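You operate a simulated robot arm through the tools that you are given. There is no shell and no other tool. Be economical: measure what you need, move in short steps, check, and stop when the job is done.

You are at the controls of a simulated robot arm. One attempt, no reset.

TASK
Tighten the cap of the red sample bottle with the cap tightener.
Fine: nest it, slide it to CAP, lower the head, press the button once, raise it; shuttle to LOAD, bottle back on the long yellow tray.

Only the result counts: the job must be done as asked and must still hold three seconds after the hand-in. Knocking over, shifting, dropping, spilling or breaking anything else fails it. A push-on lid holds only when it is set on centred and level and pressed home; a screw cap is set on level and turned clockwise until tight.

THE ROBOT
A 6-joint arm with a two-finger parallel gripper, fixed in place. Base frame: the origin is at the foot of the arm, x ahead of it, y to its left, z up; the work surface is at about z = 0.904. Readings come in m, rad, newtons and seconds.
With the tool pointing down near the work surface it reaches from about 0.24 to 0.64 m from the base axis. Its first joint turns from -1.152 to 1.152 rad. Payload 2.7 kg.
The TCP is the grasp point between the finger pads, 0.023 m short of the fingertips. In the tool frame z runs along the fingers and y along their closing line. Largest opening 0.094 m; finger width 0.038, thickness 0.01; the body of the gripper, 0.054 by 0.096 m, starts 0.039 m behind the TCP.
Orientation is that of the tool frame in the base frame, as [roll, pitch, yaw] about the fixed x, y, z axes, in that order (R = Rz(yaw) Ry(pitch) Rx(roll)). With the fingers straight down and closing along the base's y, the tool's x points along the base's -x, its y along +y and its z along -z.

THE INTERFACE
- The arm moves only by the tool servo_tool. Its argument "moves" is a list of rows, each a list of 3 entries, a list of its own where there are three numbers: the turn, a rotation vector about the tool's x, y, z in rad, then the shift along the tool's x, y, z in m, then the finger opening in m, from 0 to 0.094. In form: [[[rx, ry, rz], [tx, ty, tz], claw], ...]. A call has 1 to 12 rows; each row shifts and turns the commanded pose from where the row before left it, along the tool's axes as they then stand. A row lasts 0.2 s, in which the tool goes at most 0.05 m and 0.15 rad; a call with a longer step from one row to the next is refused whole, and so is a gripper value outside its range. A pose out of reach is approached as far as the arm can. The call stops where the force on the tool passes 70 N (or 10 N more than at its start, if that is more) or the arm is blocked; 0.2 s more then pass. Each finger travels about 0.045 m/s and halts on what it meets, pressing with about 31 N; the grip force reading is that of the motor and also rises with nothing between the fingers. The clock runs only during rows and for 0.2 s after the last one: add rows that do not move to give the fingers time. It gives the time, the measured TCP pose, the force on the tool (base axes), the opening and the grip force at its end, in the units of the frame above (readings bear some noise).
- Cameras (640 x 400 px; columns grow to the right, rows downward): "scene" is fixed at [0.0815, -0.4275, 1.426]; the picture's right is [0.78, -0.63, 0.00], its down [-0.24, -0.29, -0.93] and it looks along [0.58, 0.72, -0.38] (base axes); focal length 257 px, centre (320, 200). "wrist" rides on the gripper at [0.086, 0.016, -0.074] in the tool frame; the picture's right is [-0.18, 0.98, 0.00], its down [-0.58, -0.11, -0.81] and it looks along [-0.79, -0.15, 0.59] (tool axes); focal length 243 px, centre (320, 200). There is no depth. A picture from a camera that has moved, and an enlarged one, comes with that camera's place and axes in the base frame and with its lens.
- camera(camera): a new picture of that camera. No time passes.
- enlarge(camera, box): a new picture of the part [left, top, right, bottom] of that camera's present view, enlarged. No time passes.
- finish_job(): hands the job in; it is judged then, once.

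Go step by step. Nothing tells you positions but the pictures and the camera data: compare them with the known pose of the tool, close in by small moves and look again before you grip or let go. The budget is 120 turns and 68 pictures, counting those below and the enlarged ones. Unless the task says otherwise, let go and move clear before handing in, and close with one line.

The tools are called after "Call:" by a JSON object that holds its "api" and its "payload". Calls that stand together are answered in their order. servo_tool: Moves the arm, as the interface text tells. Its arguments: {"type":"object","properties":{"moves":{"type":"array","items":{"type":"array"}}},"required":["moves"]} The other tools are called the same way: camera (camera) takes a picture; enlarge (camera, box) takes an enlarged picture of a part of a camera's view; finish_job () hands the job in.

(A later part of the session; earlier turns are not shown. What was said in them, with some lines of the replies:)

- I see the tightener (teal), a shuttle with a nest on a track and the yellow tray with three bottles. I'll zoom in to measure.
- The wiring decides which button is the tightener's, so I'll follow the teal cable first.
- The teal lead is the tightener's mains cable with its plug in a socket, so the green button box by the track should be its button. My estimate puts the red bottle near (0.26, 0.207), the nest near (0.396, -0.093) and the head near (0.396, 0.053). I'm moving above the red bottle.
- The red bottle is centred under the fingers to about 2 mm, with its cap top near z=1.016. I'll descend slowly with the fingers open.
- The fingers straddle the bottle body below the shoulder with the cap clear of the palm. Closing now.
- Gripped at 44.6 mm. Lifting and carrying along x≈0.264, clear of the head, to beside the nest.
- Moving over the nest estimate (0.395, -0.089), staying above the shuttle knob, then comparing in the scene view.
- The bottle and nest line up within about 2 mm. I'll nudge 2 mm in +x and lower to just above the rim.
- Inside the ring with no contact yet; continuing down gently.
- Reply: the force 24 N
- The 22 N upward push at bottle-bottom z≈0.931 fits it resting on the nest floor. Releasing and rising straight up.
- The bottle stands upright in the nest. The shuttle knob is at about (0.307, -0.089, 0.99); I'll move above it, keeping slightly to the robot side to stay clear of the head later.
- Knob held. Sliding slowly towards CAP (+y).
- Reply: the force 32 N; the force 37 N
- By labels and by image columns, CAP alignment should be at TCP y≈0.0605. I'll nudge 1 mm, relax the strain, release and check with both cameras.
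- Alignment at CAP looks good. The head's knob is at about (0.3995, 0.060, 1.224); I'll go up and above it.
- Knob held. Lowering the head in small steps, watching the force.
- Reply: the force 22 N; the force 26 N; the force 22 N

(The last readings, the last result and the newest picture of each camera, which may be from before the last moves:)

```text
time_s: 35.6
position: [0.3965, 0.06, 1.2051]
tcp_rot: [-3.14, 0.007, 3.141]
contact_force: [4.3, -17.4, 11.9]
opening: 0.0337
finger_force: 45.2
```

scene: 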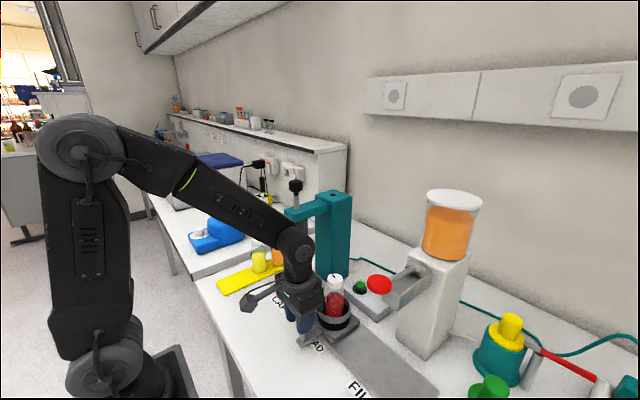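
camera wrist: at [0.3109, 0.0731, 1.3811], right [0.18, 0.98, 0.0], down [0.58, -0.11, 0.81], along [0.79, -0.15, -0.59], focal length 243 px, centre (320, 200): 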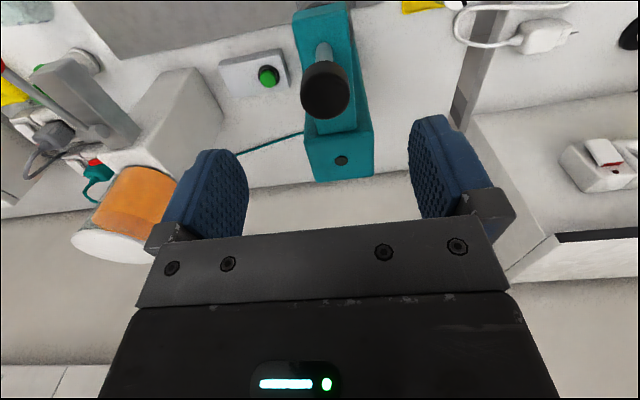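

Call:
{"api": "servo_tool", "payload": {"moves": [[[0, 0, 0], [0, -0.0005, 0.002], 0.02], [[0, 0, 0], [0, 0, 0.002], 0.02], [[0, 0, 0], [0, 0, 0], 0.02]]}}

Call:
{"api": "enlarge", "payload": {"camera": "scene", "box": [256, 170, 346, 290]}}

```text
time_s: 36.4
position: [0.3974, 0.0597, 1.2028]
tcp_rot: [-3.139, 0.011, 3.142]
contact_force: [-8.8, -14.8, 35.4]
opening: 0.0338
finger_force: 45.0
```

```text
3.33 times, centred on (301, 230) of scene
camera zoom: at [0.0807, -0.4281, 1.4258], right [0.78, -0.63, 0.0], down [-0.24, -0.29, -0.93], along [0.58, 0.72, -0.38], focal length 857 px, centre (383, 100)
```

zoom: 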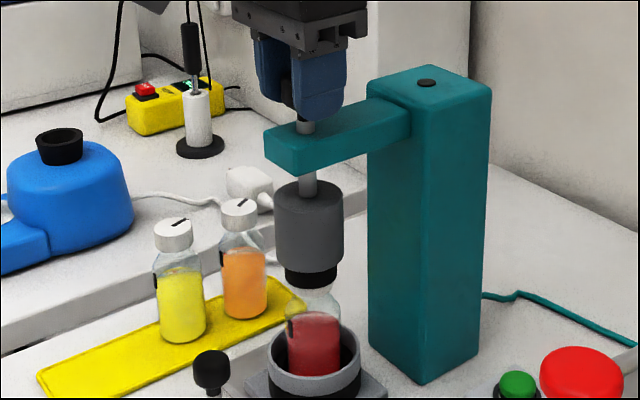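

The cap is inside the chuck at 35 N. Releasing the knob, lifting clear and moving above the green button at about (0.507, -0.062).

Call:
{"api": "servo_tool", "payload": {"moves": [[[0, 0, 0], [0, 0, 0], 0.04], [[0, 0, 0], [0, 0, 0], 0.06], [[0, 0, 0], [0, 0, 0], 0.08], [[0, 0, 0], [0, 0, 0], 0.08], [[0, 0, 0], [0, 0, -0.03], 0.08], [[0, 0, 0], [0, 0, -0.045], 0.08], [[0, 0, 0], [0, 0, -0.03], 0.06], [[0, 0, 0], [0, -0.04, 0], 0.03], [[0, 0, 0], [0, -0.04, 0], 0.0], [[0, 0, 0], [0, -0.042, 0], 0.0], [[0, 0, 0], [0, 0, 0], 0.0]]}}

Call:
{"api": "enlarge", "payload": {"camera": "scene", "box": [256, 140, 416, 290]}}

```text
time_s: 38.8
position: [0.3971, -0.0593, 1.3079]
tcp_rot: [-3.141, 0.003, 3.141]
contact_force: [-0.3, 0.5, 0.7]
opening: 0.0002
finger_force: 26.3
```

```text
2.67 times, centred on (336, 215) of scene
camera zoom: at [0.0815, -0.4275, 1.426], right [0.78, -0.63, 0.0], down [-0.24, -0.29, -0.93], along [0.58, 0.72, -0.38], focal length 686 px, centre (277, 160)
```

zoom: 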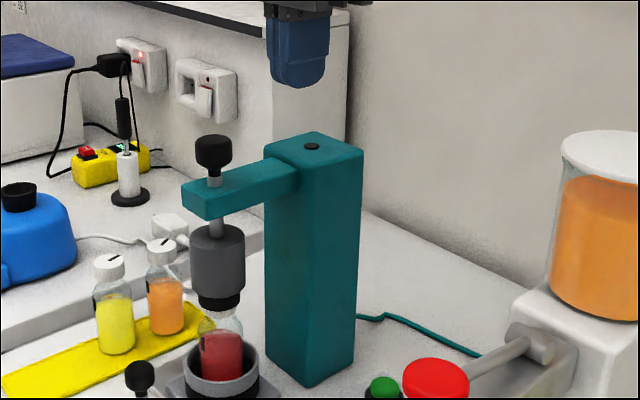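

The head stays down. Moving above the button.

Call:
{"api": "servo_tool", "payload": {"moves": [[[0, 0, 0], [-0.04, 0, 0], 0.0], [[0, 0, 0], [-0.04, 0, 0], 0.0], [[0, 0, 0], [-0.03, -0.002, 0], 0.0], [[0, 0, 0], [0, 0, 0.045], 0.0], [[0, 0, 0], [0, 0, 0.045], 0.0], [[0, 0, 0], [0, 0, 0.045], 0.0], [[0, 0, 0], [0, 0, 0.045], 0.0], [[0, 0, 0], [0, 0, 0.045], 0.0], [[0, 0, 0], [0, 0, 0.04], 0.0], [[0, 0, 0], [0, 0, 0], 0.0]]}}

Call:
{"api": "camera", "payload": {"camera": "wrist"}}

Call:
{"api": "enlarge", "payload": {"camera": "scene", "box": [316, 210, 416, 310]}}

```text
time_s: 41.0
position: [0.4878, -0.0601, 1.0198]
tcp_rot: [-3.14, 0.002, -3.141]
contact_force: [-0.4, -0.5, -0.4]
opening: 0.0
finger_force: 30.8
out of reach, approached as far as the arm can: row 2, 3
```

```text
21 pictures are left
camera wrist: at [0.4017, -0.0439, 1.0932], right [0.18, 0.98, 0.0], down [0.58, -0.11, 0.81], along [0.79, -0.15, -0.59], focal length 243 px, centre (320, 200)
```

wrist: 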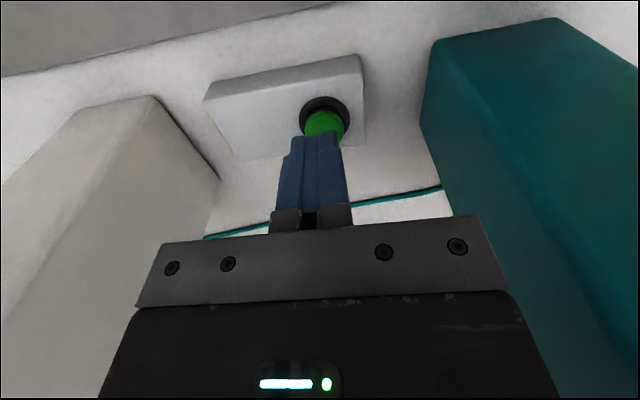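

```text
4.00 times, centred on (366, 260) of scene
camera zoom: at [0.0815, -0.4275, 1.426], right [0.78, -0.63, 0.0], down [-0.24, -0.29, -0.93], along [0.58, 0.72, -0.38], focal length 1029 px, centre (136, -40)
```

zoom: 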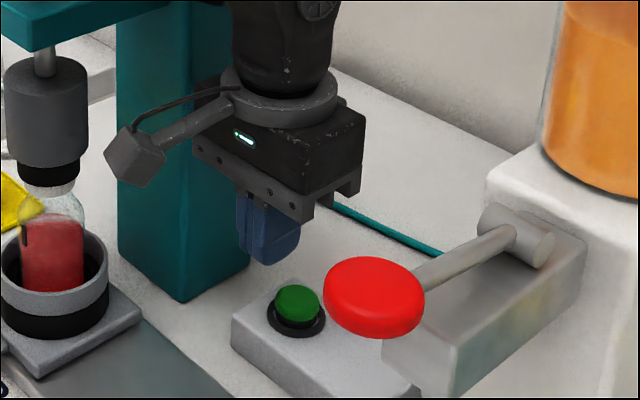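

Call:
{"api": "servo_tool", "payload": {"moves": [[[0, 0, 0], [-0.017, 0, 0.01], 0.0], [[0, 0, 0], [0, -0.001, 0.013], 0.0], [[0, 0, 0], [0, 0, 0], 0.0]]}}

Call:
{"api": "enlarge", "payload": {"camera": "scene", "box": [316, 210, 416, 310]}}

Call:
{"api": "enlarge", "payload": {"camera": "wrist", "box": [220, 40, 420, 200]}}

```text
time_s: 41.8
position: [0.5056, -0.0617, 0.9949]
tcp_rot: [-3.14, 0.002, -3.139]
contact_force: [-0.3, -0.7, -0.5]
opening: 0.0
finger_force: 31.2
```

```text
4.00 times, centred on (366, 260) of scene
camera zoom: at [0.0815, -0.4275, 1.426], right [0.78, -0.63, 0.0], down [-0.24, -0.29, -0.93], along [0.58, 0.72, -0.38], focal length 1029 px, centre (136, -40)
```

zoom: 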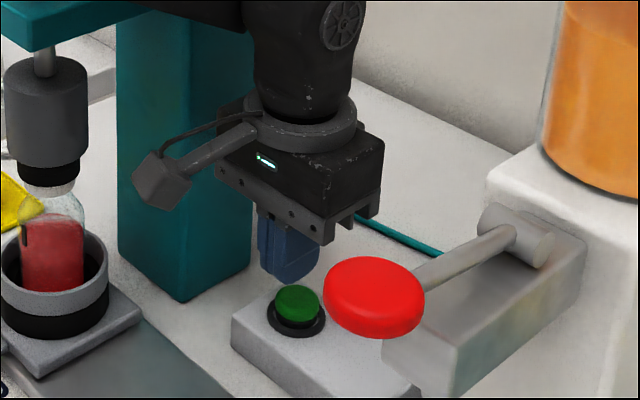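

```text
2.50 times, centred on (320, 120) of wrist
camera zoom: at [0.4205, -0.0454, 1.0697], right [0.18, 0.98, 0.0], down [0.58, -0.11, 0.81], along [0.79, -0.15, -0.59], focal length 606 px, centre (320, 400)
```

zoom: 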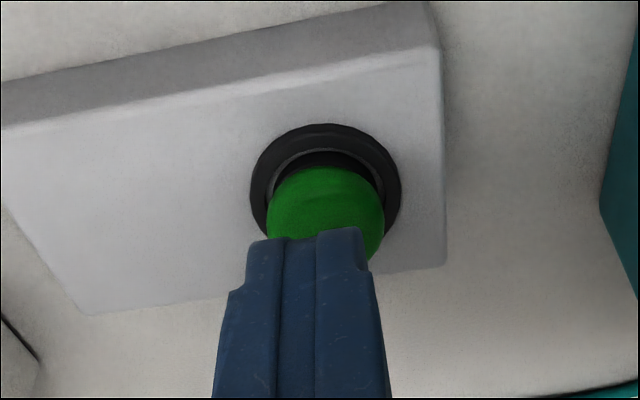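

Call:
{"api": "servo_tool", "payload": {"moves": [[[0, 0, 0], [0, 0.0015, 0.008], 0.0], [[0, 0, 0], [0, 0, 0.005], 0.0], [[0, 0, 0], [0, 0, 0.003], 0.0], [[0, 0, 0], [0, 0, 0], 0.0]]}}

Call:
{"api": "enlarge", "payload": {"camera": "scene", "box": [316, 230, 396, 310]}}

```text
time_s: 42.8
position: [0.5065, -0.0612, 0.9795]
tcp_rot: [-3.14, 0.001, 3.141]
contact_force: [1.0, -0.1, -1.1]
opening: 0.0001
finger_force: 31.0
```

```text
5.00 times, centred on (356, 270) of scene
camera zoom: at [0.0815, -0.4275, 1.426], right [0.78, -0.63, 0.0], down [-0.24, -0.29, -0.93], along [0.58, 0.72, -0.38], focal length 1286 px, centre (140, -150)
```

zoom: 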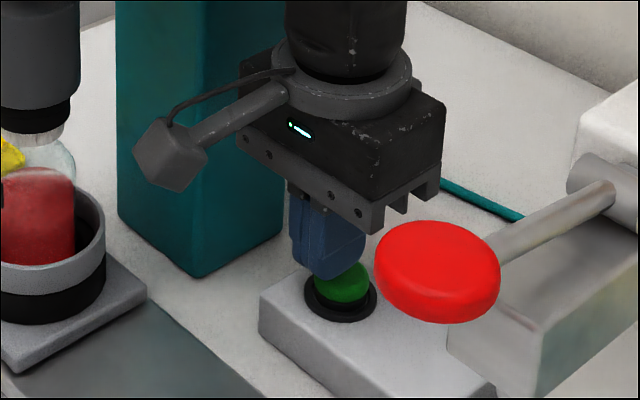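

Call:
{"api": "servo_tool", "payload": {"moves": [[[0, 0, 0], [0, 0, 0.003], 0.0], [[0, 0, 0], [0, 0, 0.002], 0.0], [[0, 0, 0], [0, 0, 0], 0.0]]}}

```text
time_s: 43.6
position: [0.5057, -0.0618, 0.973]
tcp_rot: [-3.14, 0.001, -3.141]
contact_force: [0.1, 0.6, -0.2]
opening: 0.0
finger_force: 30.7
```

Call:
{"api": "servo_tool", "payload": {"moves": [[[0, 0, 0], [0, 0, 0.002], 0.0], [[0, 0, 0], [0, 0, 0.002], 0.0], [[0, 0, 0], [0, 0, 0], 0.0]]}}

```text
time_s: 44.4
position: [0.5054, -0.0602, 0.9693]
tcp_rot: [-3.141, 0.003, 3.141]
contact_force: [0.5, 0.1, 0.1]
opening: 0.0
finger_force: 31.1
```

Call:
{"api": "servo_tool", "payload": {"moves": [[[0, 0, 0], [0, 0, 0.002], 0.0], [[0, 0, 0], [0, 0, 0.002], 0.0], [[0, 0, 0], [0, 0, 0], 0.0]]}}

Call:
{"api": "enlarge", "payload": {"camera": "scene", "box": [276, 210, 396, 310]}}

```text
time_s: 45.2
position: [0.5062, -0.0612, 0.9656]
tcp_rot: [-3.141, 0.004, -3.14]
contact_force: [-1.6, -0.4, 3.0]
opening: 0.0001
finger_force: 31.0
```

```text
4.00 times, centred on (336, 260) of scene
camera zoom: at [0.0814, -0.4275, 1.426], right [0.78, -0.63, 0.0], down [-0.24, -0.29, -0.93], along [0.58, 0.72, -0.38], focal length 1029 px, centre (256, -40)
```

zoom: 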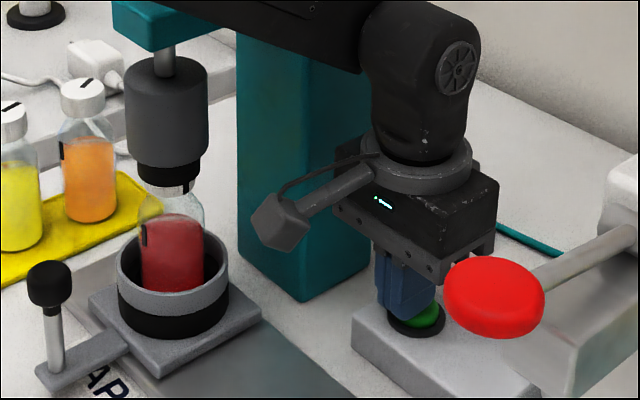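

Contact at 3 N and the cap mark appears to have moved, so the tightener may be running. I'll hold still and look again.

Call:
{"api": "servo_tool", "payload": {"moves": [[[0, 0, 0], [0, 0, 0], 0.0], [[0, 0, 0], [0, 0, 0], 0.0], [[0, 0, 0], [0, 0, 0], 0.0], [[0, 0, 0], [0, 0, 0], 0.0], [[0, 0, 0], [0, 0, 0], 0.0], [[0, 0, 0], [0, 0, 0], 0.0]]}}

Call:
{"api": "enlarge", "payload": {"camera": "scene", "box": [276, 210, 396, 310]}}

```text
time_s: 46.6
position: [0.5067, -0.0615, 0.9649]
tcp_rot: [-3.139, 0.003, 3.141]
contact_force: [0.8, -0.7, 3.4]
opening: 0.0
finger_force: 30.9
```

```text
4.00 times, centred on (336, 260) of scene
camera zoom: at [0.0814, -0.4275, 1.426], right [0.78, -0.63, 0.0], down [-0.24, -0.29, -0.93], along [0.58, 0.72, -0.38], focal length 1029 px, centre (256, -40)
```

zoom: 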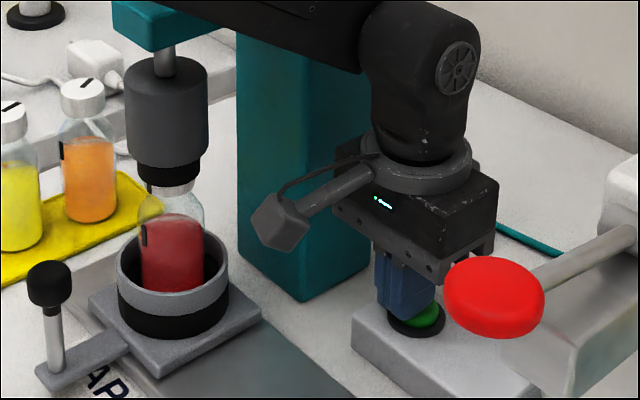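

The cap mark has turned clockwise into line with the bottle's mark. Releasing the button and checking it has stopped.

Call:
{"api": "servo_tool", "payload": {"moves": [[[0, 0, 0], [0, 0, -0.03], 0.0], [[0, 0, 0], [0, 0, -0.045], 0.0], [[0, 0, 0], [0, 0, -0.045], 0.0], [[0, 0, 0], [0, 0, -0.045], 0.0], [[0, 0, 0], [0.02, 0, -0.045], 0.03], [[0, 0, 0], [0.045, 0, -0.045], 0.06], [[0, 0, 0], [0.03, 0, -0.045], 0.09], [[0, 0, 0], [0.013, 0, -0.04], 0.09], [[0, 0, 0], [0, 0, 0], 0.09]]}}

Call:
{"api": "enlarge", "payload": {"camera": "scene", "box": [236, 150, 396, 310]}}

```text
refused: row 6 steps farther than a row can; nothing moved
```

```text
2.50 times, centred on (316, 230) of scene
camera zoom: at [0.0814, -0.4275, 1.426], right [0.78, -0.63, 0.0], down [-0.24, -0.29, -0.93], along [0.58, 0.72, -0.38], focal length 643 px, centre (330, 125)
```

zoom: 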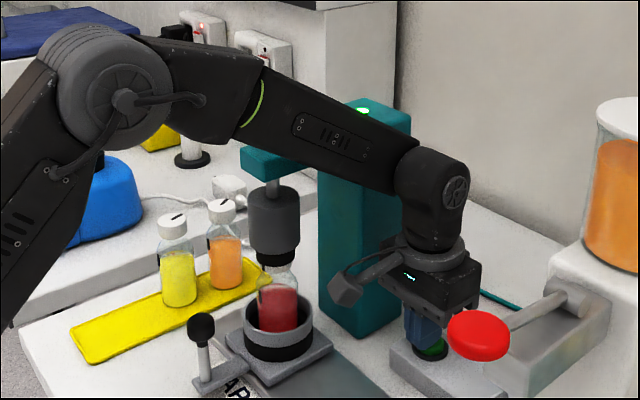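

Call:
{"api": "servo_tool", "payload": {"moves": [[[0, 0, 0], [0, 0, -0.03], 0.0], [[0, 0, 0], [0, 0, -0.045], 0.0], [[0, 0, 0], [0, 0, -0.045], 0.0], [[0, 0, 0], [0, 0, -0.045], 0.0], [[0, 0, 0], [0.02, 0, -0.045], 0.03], [[0, 0, 0], [0.03, 0, -0.035], 0.06], [[0, 0, 0], [0.03, 0, -0.035], 0.09], [[0, 0, 0], [0.028, 0, -0.035], 0.09], [[0, 0, 0], [0, 0, -0.027], 0.09], [[0, 0, 0], [0, 0, 0], 0.09]]}}

Call:
{"api": "enlarge", "payload": {"camera": "scene", "box": [246, 170, 366, 290]}}

```text
time_s: 48.8
position: [0.3998, -0.0602, 1.3085]
tcp_rot: [-3.14, 0.003, 3.141]
contact_force: [-0.2, 0.8, 0.1]
opening: 0.0901
finger_force: 0.2
```

```text
3.33 times, centred on (306, 230) of scene
camera zoom: at [0.0815, -0.4275, 1.426], right [0.78, -0.63, 0.0], down [-0.24, -0.29, -0.93], along [0.58, 0.72, -0.38], focal length 857 px, centre (367, 100)
```

zoom: 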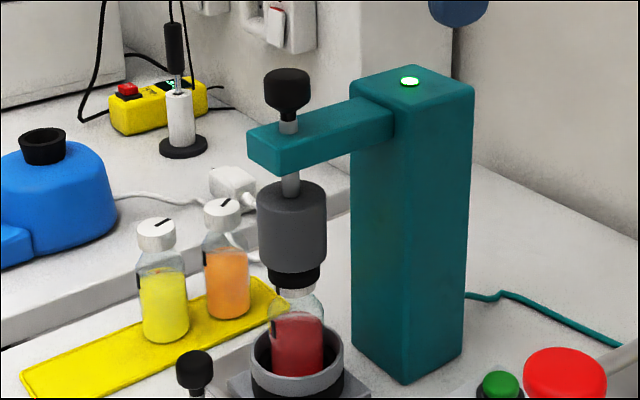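

The tightener shows green and the marks line up. Back to the head's knob to grip and raise it.

Call:
{"api": "servo_tool", "payload": {"moves": [[[0, 0, 0], [0.001, 0.04, 0], 0.09], [[0, 0, 0], [0.001, 0.04, 0], 0.09], [[0, 0, 0], [0, 0.04, 0], 0.09], [[0, 0, 0], [0, 0, 0.04], 0.09], [[0, 0, 0], [0, 0, 0.04], 0.09], [[0, 0, 0], [0, 0, 0.023], 0.07], [[0, 0, 0], [0, 0, 0], 0.05], [[0, 0, 0], [0, 0, 0], 0.03], [[0, 0, 0], [0, 0, 0], 0.02], [[0, 0, 0], [0, 0, 0], 0.02], [[0, 0, 0], [0, 0, 0], 0.02]]}}

```text
time_s: 51.2
position: [0.3956, 0.0593, 1.2032]
tcp_rot: [-3.141, 0.002, 3.141]
contact_force: [-2.0, 7.7, -5.1]
opening: 0.0339
finger_force: 45.3
```

Knob gripped again. Raising by the same 30 mm.

Call:
{"api": "servo_tool", "payload": {"moves": [[[0, 0, 0], [0, 0, -0.004], 0.02], [[0, 0, 0], [0, 0, -0.006], 0.02], [[0, 0, 0], [0, 0, -0.006], 0.02], [[0, 0, 0], [0, 0, -0.006], 0.02], [[0, 0, 0], [0, 0, -0.006], 0.02], [[0, 0, 0], [0, 0, -0.002], 0.02], [[0, 0, 0], [0, 0, 0], 0.02]]}}

Call:
{"api": "enlarge", "payload": {"camera": "scene", "box": [246, 170, 366, 290]}}

```text
time_s: 52.8
position: [0.3966, 0.0592, 1.2303]
tcp_rot: [-3.139, -0.002, 3.141]
contact_force: [13.7, 4.5, -31.9]
opening: 0.0336
finger_force: 44.8
```

```text
3.33 times, centred on (306, 230) of scene
camera zoom: at [0.0824, -0.4273, 1.426], right [0.78, -0.63, 0.0], down [-0.24, -0.29, -0.93], along [0.58, 0.72, -0.38], focal length 857 px, centre (367, 100)
```

zoom: 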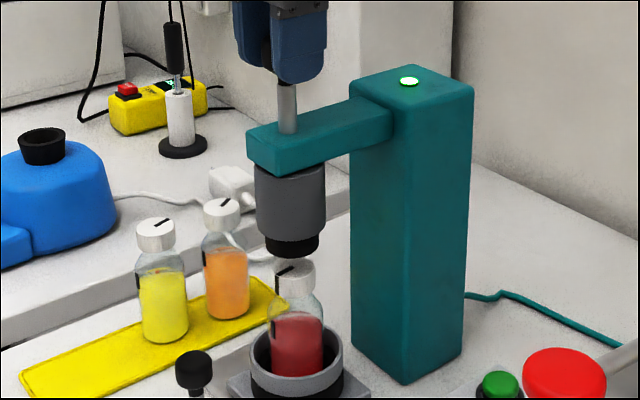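

Head is fully up at its stop and the bottle stayed in the nest. Releasing and going back to the shuttle knob by the earlier route.

Call:
{"api": "servo_tool", "payload": {"moves": [[[0, 0, 0], [0, 0, 0.001], 0.04], [[0, 0, 0], [0, 0, 0], 0.06], [[0, 0, 0], [0, 0, 0], 0.08], [[0, 0, 0], [0, 0, 0], 0.09], [[0, 0, 0], [0, 0, -0.04], 0.09], [[0, 0, 0], [0, 0, -0.038], 0.09], [[0, 0, 0], [0.04, 0.001, 0], 0.09], [[0, 0, 0], [0.04, 0, 0], 0.09], [[0, 0, 0], [0.04, 0, 0], 0.09], [[0, 0, 0], [0.027, 0, 0], 0.08], [[0, 0, 0], [0, 0, 0], 0.08]]}}

Call:
{"api": "servo_tool", "payload": {"moves": [[[0, 0, 0], [0, 0, 0.045], 0.08], [[0, 0, 0], [0, 0, 0.045], 0.08], [[0, 0, 0], [0, 0, 0.045], 0.08], [[0, 0, 0], [0, 0, 0.045], 0.08], [[0, 0, 0], [0, 0, 0.034], 0.08], [[0, 0, 0], [0, 0, 0], 0.08]]}}

Call:
{"api": "camera", "payload": {"camera": "wrist"}}

Call:
{"api": "enlarge", "payload": {"camera": "scene", "box": [206, 170, 366, 330]}}

```text
time_s: 55.2
position: [0.2496, 0.0619, 1.3125]
tcp_rot: [-3.141, 0.001, -3.14]
contact_force: [-0.7, 0.2, -0.7]
opening: 0.0801
finger_force: 0.1
```

```text
time_s: 56.6
position: [0.2464, 0.0622, 1.0955]
tcp_rot: [-3.139, 0.001, 3.141]
contact_force: [0.6, 0.4, -0.5]
opening: 0.0798
finger_force: 0.0
```

```text
11 pictures are left
camera wrist: at [0.1608, 0.0774, 1.1697], right [0.18, 0.98, 0.0], down [0.58, -0.11, 0.81], along [0.79, -0.15, -0.59], focal length 243 px, centre (320, 200)
```

wrist: 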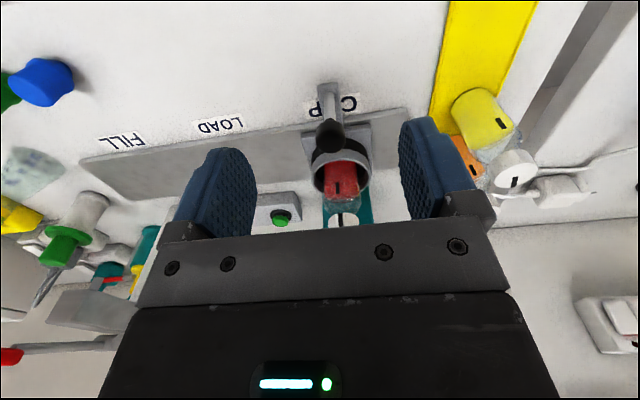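

```text
2.50 times, centred on (286, 250) of scene
camera zoom: at [0.0815, -0.4275, 1.426], right [0.78, -0.63, 0.0], down [-0.24, -0.29, -0.93], along [0.58, 0.72, -0.38], focal length 643 px, centre (405, 75)
```

zoom: 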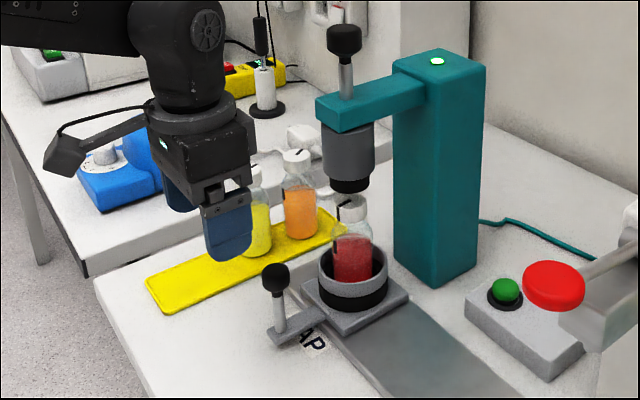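

Call:
{"api": "servo_tool", "payload": {"moves": [[[0, 0, 0], [-0.02, 0, 0.04], 0.08], [[0, 0, 0], [-0.02, 0, 0.04], 0.08], [[0, 0, 0], [-0.013, -0.001, 0.0215], 0.08], [[0, 0, 0], [0, 0, 0], 0.06], [[0, 0, 0], [0, 0, 0], 0.04], [[0, 0, 0], [0, 0, 0], 0.015], [[0, 0, 0], [0, 0, 0], 0.015], [[0, 0, 0], [0, 0, 0], 0.015], [[0, 0, 0], [0, 0, 0], 0.015]]}}

```text
time_s: 58.6
position: [0.3025, 0.0607, 0.9944]
tcp_rot: [-3.14, 0.003, -3.141]
contact_force: [2.5, -5.2, -5.4]
opening: 0.0279
finger_force: 45.2
```

Call:
{"api": "servo_tool", "payload": {"moves": [[[0, 0, 0], [0, -0.006, 0], 0.015], [[0, 0, 0], [0, -0.01, 0], 0.015], [[0, 0, 0], [0, -0.014, 0], 0.015], [[0, 0, 0], [0, -0.014, 0], 0.015], [[0, 0, 0], [0, -0.014, 0], 0.015], [[0, 0, 0], [0, -0.014, 0], 0.015], [[0, 0, 0], [0, -0.014, 0], 0.015], [[0, 0, 0], [0, -0.014, 0], 0.015], [[0, 0, 0], [0, -0.014, 0], 0.015], [[0, 0, 0], [0, -0.012, 0], 0.015], [[0, 0, 0], [0, -0.008, 0], 0.015], [[0, 0, 0], [0, 0, 0], 0.015]]}}

```text
time_s: 61.2
position: [0.303, -0.0742, 0.9956]
tcp_rot: [-3.141, -0.001, 3.141]
contact_force: [11.1, 0.8, -28.5]
opening: 0.0277
finger_force: 45.0
```

Call:
{"api": "servo_tool", "payload": {"moves": [[[0, 0, 0], [0, -0.006, 0.0005], 0.015], [[0, 0, 0], [0, -0.004, 0.0005], 0.015], [[0, 0, 0], [0, -0.0025, 0], 0.015], [[0, 0, 0], [0, 0, 0], 0.015]]}}

Call:
{"api": "enlarge", "payload": {"camera": "scene", "box": [272, 260, 400, 340]}}

```text
time_s: 62.2
position: [0.3025, -0.0881, 0.9953]
tcp_rot: [-3.139, 0.003, 3.141]
contact_force: [8.3, -2.9, -4.1]
opening: 0.0278
finger_force: 45.1
```

```text
5.00 times, centred on (336, 300) of scene
camera zoom: at [0.0817, -0.4276, 1.4259], right [0.78, -0.63, 0.0], down [-0.24, -0.29, -0.93], along [0.58, 0.72, -0.38], focal length 1286 px, centre (240, -300)
```

zoom: 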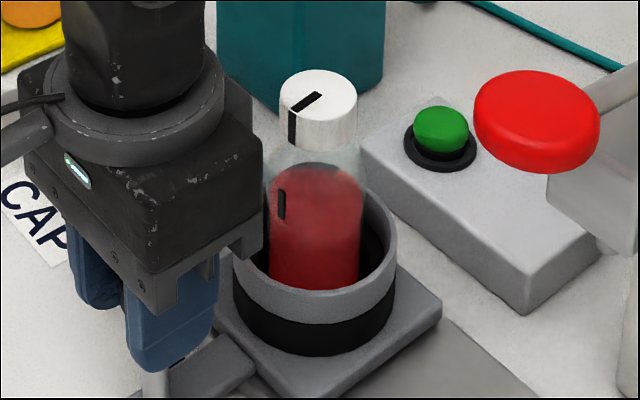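

The ring sits about 3 px short of its original LOAD position, so I'll move another 2 mm, then release and go up.

Call:
{"api": "servo_tool", "payload": {"moves": [[[0, 0, 0], [0, -0.0022, 0], 0.015], [[0, 0, 0], [0, 0, 0], 0.015], [[0, 0, 0], [0, 0, 0], 0.04], [[0, 0, 0], [0, 0, 0], 0.07], [[0, 0, 0], [0, 0, 0], 0.09], [[0, 0, 0], [0, 0, 0], 0.09], [[0, 0, 0], [0, 0, -0.04], 0.09], [[0, 0, 0], [0, 0, -0.04], 0.09], [[0, 0, 0], [0, 0, -0.04], 0.09], [[0, 0, 0], [0, 0, -0.025], 0.09], [[0, 0, 0], [0, 0, 0], 0.09]]}}

Call:
{"api": "enlarge", "payload": {"camera": "scene", "box": [272, 260, 400, 340]}}

```text
time_s: 64.6
position: [0.3018, -0.0904, 1.1406]
tcp_rot: [-3.139, 0.001, -3.141]
contact_force: [0.2, 0.3, -0.8]
opening: 0.0898
finger_force: 0.0
```

```text
5.00 times, centred on (336, 300) of scene
camera zoom: at [0.0815, -0.4275, 1.426], right [0.78, -0.63, 0.0], down [-0.24, -0.29, -0.93], along [0.58, 0.72, -0.38], focal length 1286 px, centre (240, -300)
```

zoom: 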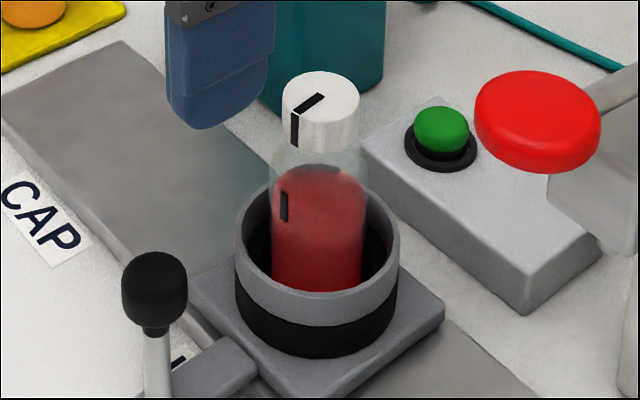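

Shuttle is back at LOAD. Now regrasping the bottle.

Call:
{"api": "servo_tool", "payload": {"moves": [[[0, 0, 0], [-0.045, 0.001, 0], 0.09], [[0, 0, 0], [-0.045, 0, 0], 0.09], [[0, 0, 0], [-0.0065, 0, 0.02], 0.09], [[0, 0, 0], [0, 0, 0.03], 0.09], [[0, 0, 0], [0, 0, 0], 0.09]]}}

Call:
{"api": "camera", "payload": {"camera": "wrist"}}

```text
time_s: 65.8
position: [0.4007, -0.0905, 1.0933]
tcp_rot: [-3.139, 0.003, -3.141]
contact_force: [-0.7, 0.1, 0.0]
opening: 0.0899
finger_force: 0.1
```

```text
7 pictures are left
camera wrist: at [0.3139, -0.074, 1.167], right [0.18, 0.98, 0.0], down [0.58, -0.11, 0.81], along [0.79, -0.15, -0.59], focal length 243 px, centre (320, 200)
```

wrist: 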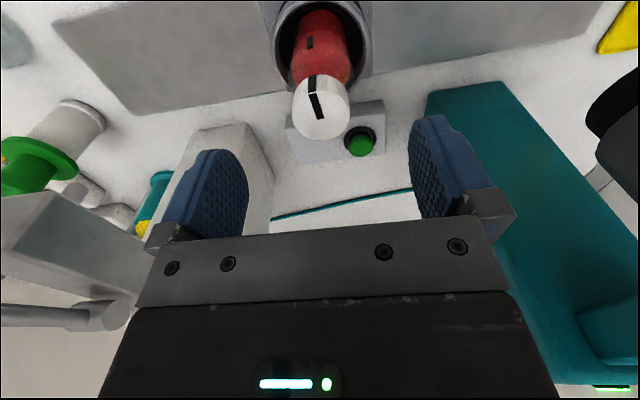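

Call:
{"api": "servo_tool", "payload": {"moves": [[[0, 0, 0], [0.003, 0.001, 0.03], 0.09], [[0, 0, 0], [0, 0, 0.03], 0.09], [[0, 0, 0], [0, 0, 0.015], 0.09], [[0, 0, 0], [0, 0, 0.007], 0.09], [[0, 0, 0], [0, 0, 0], 0.07], [[0, 0, 0], [0, 0, 0], 0.05], [[0, 0, 0], [0, 0, 0], 0.03], [[0, 0, 0], [0, 0, 0], 0.03], [[0, 0, 0], [0, 0, 0], 0.03], [[0, 0, 0], [0, 0, 0], 0.03]]}}

```text
time_s: 68.0
position: [0.3955, -0.0887, 1.0089]
tcp_rot: [-3.14, 0.002, -3.141]
contact_force: [1.7, -2.7, -3.3]
opening: 0.0447
finger_force: 31.5
```

Bottle gripped at 44.7 mm. Lifting straight out.

Call:
{"api": "servo_tool", "payload": {"moves": [[[0, 0, 0], [0, 0, -0.008], 0.03], [[0, 0, 0], [0, 0, -0.015], 0.03], [[0, 0, 0], [0, 0, -0.02], 0.03], [[0, 0, 0], [0, 0, -0.03], 0.03], [[0, 0, 0], [0, 0, -0.03], 0.03], [[0, 0, 0], [0, 0, -0.02], 0.03], [[0, 0, 0], [0, 0, 0], 0.03]]}}

Call:
{"api": "enlarge", "payload": {"camera": "scene", "box": [256, 190, 416, 330]}}

```text
time_s: 69.6
position: [0.3947, -0.0876, 1.1309]
tcp_rot: [-3.141, 0.002, -3.141]
contact_force: [-0.2, 0.0, -0.8]
opening: 0.0447
finger_force: 31.0
```

```text
2.86 times, centred on (336, 260) of scene
camera zoom: at [0.0815, -0.4275, 1.426], right [0.78, -0.63, 0.0], down [-0.24, -0.29, -0.93], along [0.58, 0.72, -0.38], focal length 735 px, centre (274, 29)
```

zoom: 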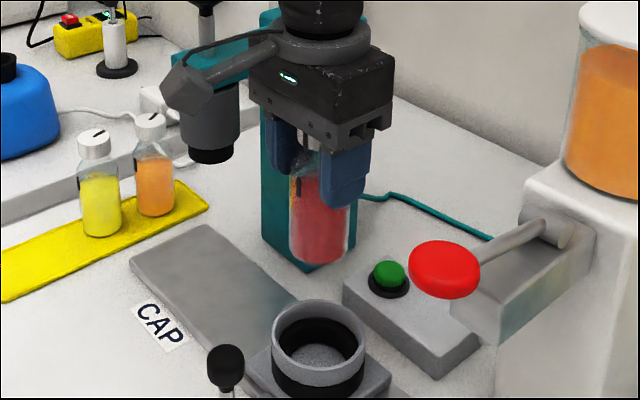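

Call:
{"api": "servo_tool", "payload": {"moves": [[[0, 0, 0], [0.03, 0, 0], 0.03], [[0, 0, 0], [0.04, 0, 0], 0.03], [[0, 0, 0], [0.04, 0, 0], 0.03], [[0, 0, 0], [0.0235, 0.02, 0], 0.03], [[0, 0, 0], [0, 0.04, 0], 0.03], [[0, 0, 0], [0, 0.04, 0], 0.03], [[0, 0, 0], [0, 0.04, 0], 0.03], [[0, 0, 0], [0, 0.04, 0], 0.03], [[0, 0, 0], [0, 0.04, 0], 0.03], [[0, 0, 0], [0, 0.04, 0], 0.03], [[0, 0, 0], [0, 0.03, 0], 0.03], [[0, 0, 0], [0, 0, 0], 0.03]]}}

```text
time_s: 72.2
position: [0.2626, 0.2036, 1.1295]
tcp_rot: [-3.139, -0.001, -3.141]
contact_force: [-0.1, 0.5, -1.2]
opening: 0.0446
finger_force: 30.7
```

Call:
{"api": "servo_tool", "payload": {"moves": [[[0, 0, 0], [0.001, 0.019, 0.02], 0.03], [[0, 0, 0], [0, 0, 0.04], 0.03], [[0, 0, 0], [0, 0, 0.04], 0.03], [[0, 0, 0], [0, 0, 0.025], 0.03], [[0, 0, 0], [0, 0, 0], 0.03]]}}

Call:
{"api": "enlarge", "payload": {"camera": "scene", "box": [178, 200, 306, 300]}}

Call:
{"api": "camera", "payload": {"camera": "wrist"}}

```text
time_s: 73.4
position: [0.2583, 0.2228, 1.006]
tcp_rot: [-3.141, 0.001, 3.14]
contact_force: [0.1, -0.2, -1.1]
opening: 0.0446
finger_force: 30.7
```

```text
4.00 times, centred on (242, 250) of scene
camera zoom: at [0.0815, -0.4275, 1.426], right [0.78, -0.63, 0.0], down [-0.24, -0.29, -0.93], along [0.58, 0.72, -0.38], focal length 1029 px, centre (632, 0)
```

zoom: 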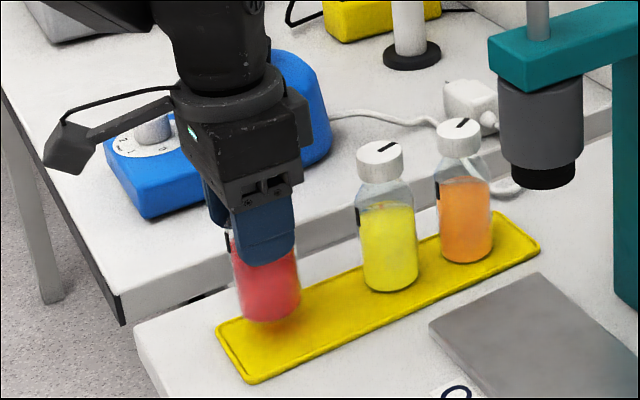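

```text
4 pictures are left
camera wrist: at [0.1711, 0.2386, 1.0817], right [0.18, 0.98, 0.0], down [0.58, -0.11, 0.81], along [0.79, -0.15, -0.59], focal length 243 px, centre (320, 200)
```

wrist: 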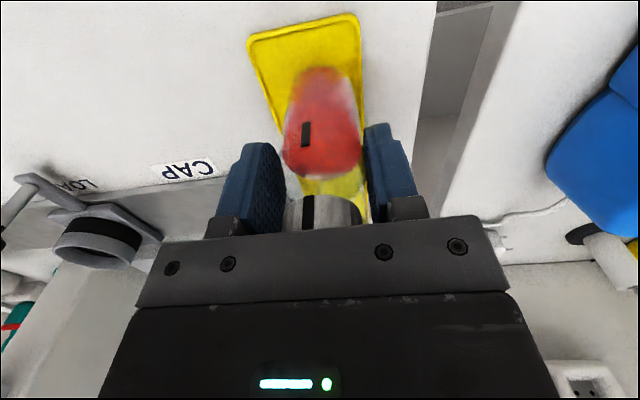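

Over the tray with about 18 mm to go. Shifting 4 mm forward and lowering gently.

Call:
{"api": "servo_tool", "payload": {"moves": [[[0, 0, 0], [-0.004, 0, 0.006], 0.03], [[0, 0, 0], [0, 0, 0.006], 0.03], [[0, 0, 0], [0, 0, 0.003], 0.03], [[0, 0, 0], [0, 0, 0], 0.03]]}}

```text
time_s: 74.4
position: [0.2642, 0.2214, 0.9903]
tcp_rot: [-3.141, 0.003, 3.14]
contact_force: [-0.2, 0.5, -0.8]
opening: 0.0448
finger_force: 30.9
```

Call:
{"api": "servo_tool", "payload": {"moves": [[[0, 0, 0], [0, 0, 0.0015], 0.03], [[0, 0, 0], [0, 0, 0.0015], 0.03], [[0, 0, 0], [0, 0, 0], 0.03]]}}

```text
time_s: 75.2
position: [0.2649, 0.2221, 0.988]
tcp_rot: [3.141, 0.0, -3.141]
contact_force: [-0.4, 0.4, -1.7]
opening: 0.0447
finger_force: 30.3
```

Call:
{"api": "servo_tool", "payload": {"moves": [[[0, 0, 0], [0, 0, 0.0015], 0.03], [[0, 0, 0], [0, 0, 0], 0.03]]}}

```text
time_s: 75.8
position: [0.2636, 0.2233, 0.9859]
tcp_rot: [-3.14, 0.002, -3.141]
contact_force: [0.2, -1.3, 1.9]
opening: 0.0446
finger_force: 30.8
```

Call:
{"api": "servo_tool", "payload": {"moves": [[[0, 0, 0], [0, 0, 0.0007], 0.03], [[0, 0, 0], [0, 0, 0], 0.03]]}}

Call:
{"api": "enlarge", "payload": {"camera": "scene", "box": [178, 200, 306, 300]}}

```text
time_s: 76.4
position: [0.2643, 0.2232, 0.9857]
tcp_rot: [3.14, 0.004, -3.141]
contact_force: [-2.7, -2.8, 15.4]
opening: 0.0448
finger_force: 30.8
```

```text
4.00 times, centred on (242, 250) of scene
camera zoom: at [0.0813, -0.4277, 1.4259], right [0.78, -0.63, 0.0], down [-0.24, -0.29, -0.93], along [0.58, 0.72, -0.38], focal length 1029 px, centre (632, 0)
```

zoom: 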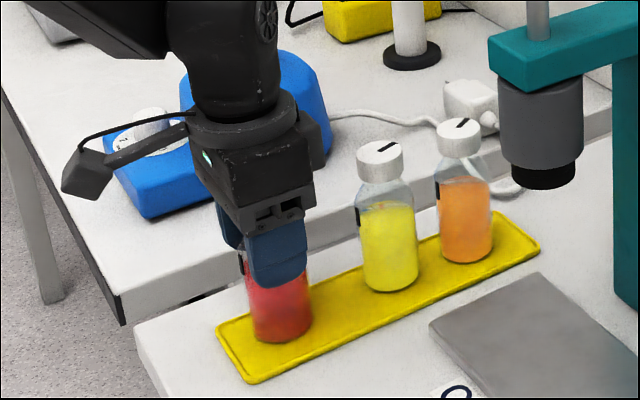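

The bottle rests on the tray (15 N). Opening gently and rising straight up.

Call:
{"api": "servo_tool", "payload": {"moves": [[[0, 0, 0], [0, 0, -0.0005], 0.04], [[0, 0, 0], [0, 0, 0], 0.055], [[0, 0, 0], [0, 0, 0], 0.075], [[0, 0, 0], [0, 0, 0], 0.09], [[0, 0, 0], [0, 0, 0], 0.09], [[0, 0, 0], [0, 0, -0.02], 0.09], [[0, 0, 0], [0, 0, -0.03], 0.09], [[0, 0, 0], [0, 0, -0.04], 0.09], [[0, 0, 0], [0, 0, -0.045], 0.09], [[0, 0, 0], [0, 0, -0.045], 0.09], [[0, 0, 0], [0, 0, 0], 0.09]]}}

Call:
{"api": "enlarge", "payload": {"camera": "scene", "box": [178, 180, 406, 330]}}

```text
time_s: 78.8
position: [0.2661, 0.2242, 1.1666]
tcp_rot: [-3.141, 0.002, -3.141]
contact_force: [0.3, -0.1, -0.2]
opening: 0.0897
finger_force: 0.1
```

```text
2.67 times, centred on (292, 255) of scene
camera zoom: at [0.0815, -0.4275, 1.426], right [0.78, -0.63, 0.0], down [-0.24, -0.29, -0.93], along [0.58, 0.72, -0.38], focal length 686 px, centre (395, 53)
```

zoom: 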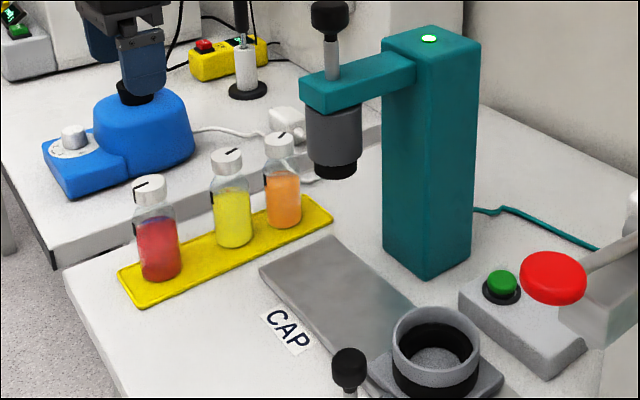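

The red bottle stands upright on the tray with its cap mark aligned. The head is up, the shuttle is at LOAD and the arm is clear, so I'm handing in.

Call:
{"api": "finish_job", "payload": {}}

```text
The job is handed in.
```

The red bottle's cap was tightened with one button press, and the bottle is back on the long yellow tray, with the head raised and the shuttle at LOAD.
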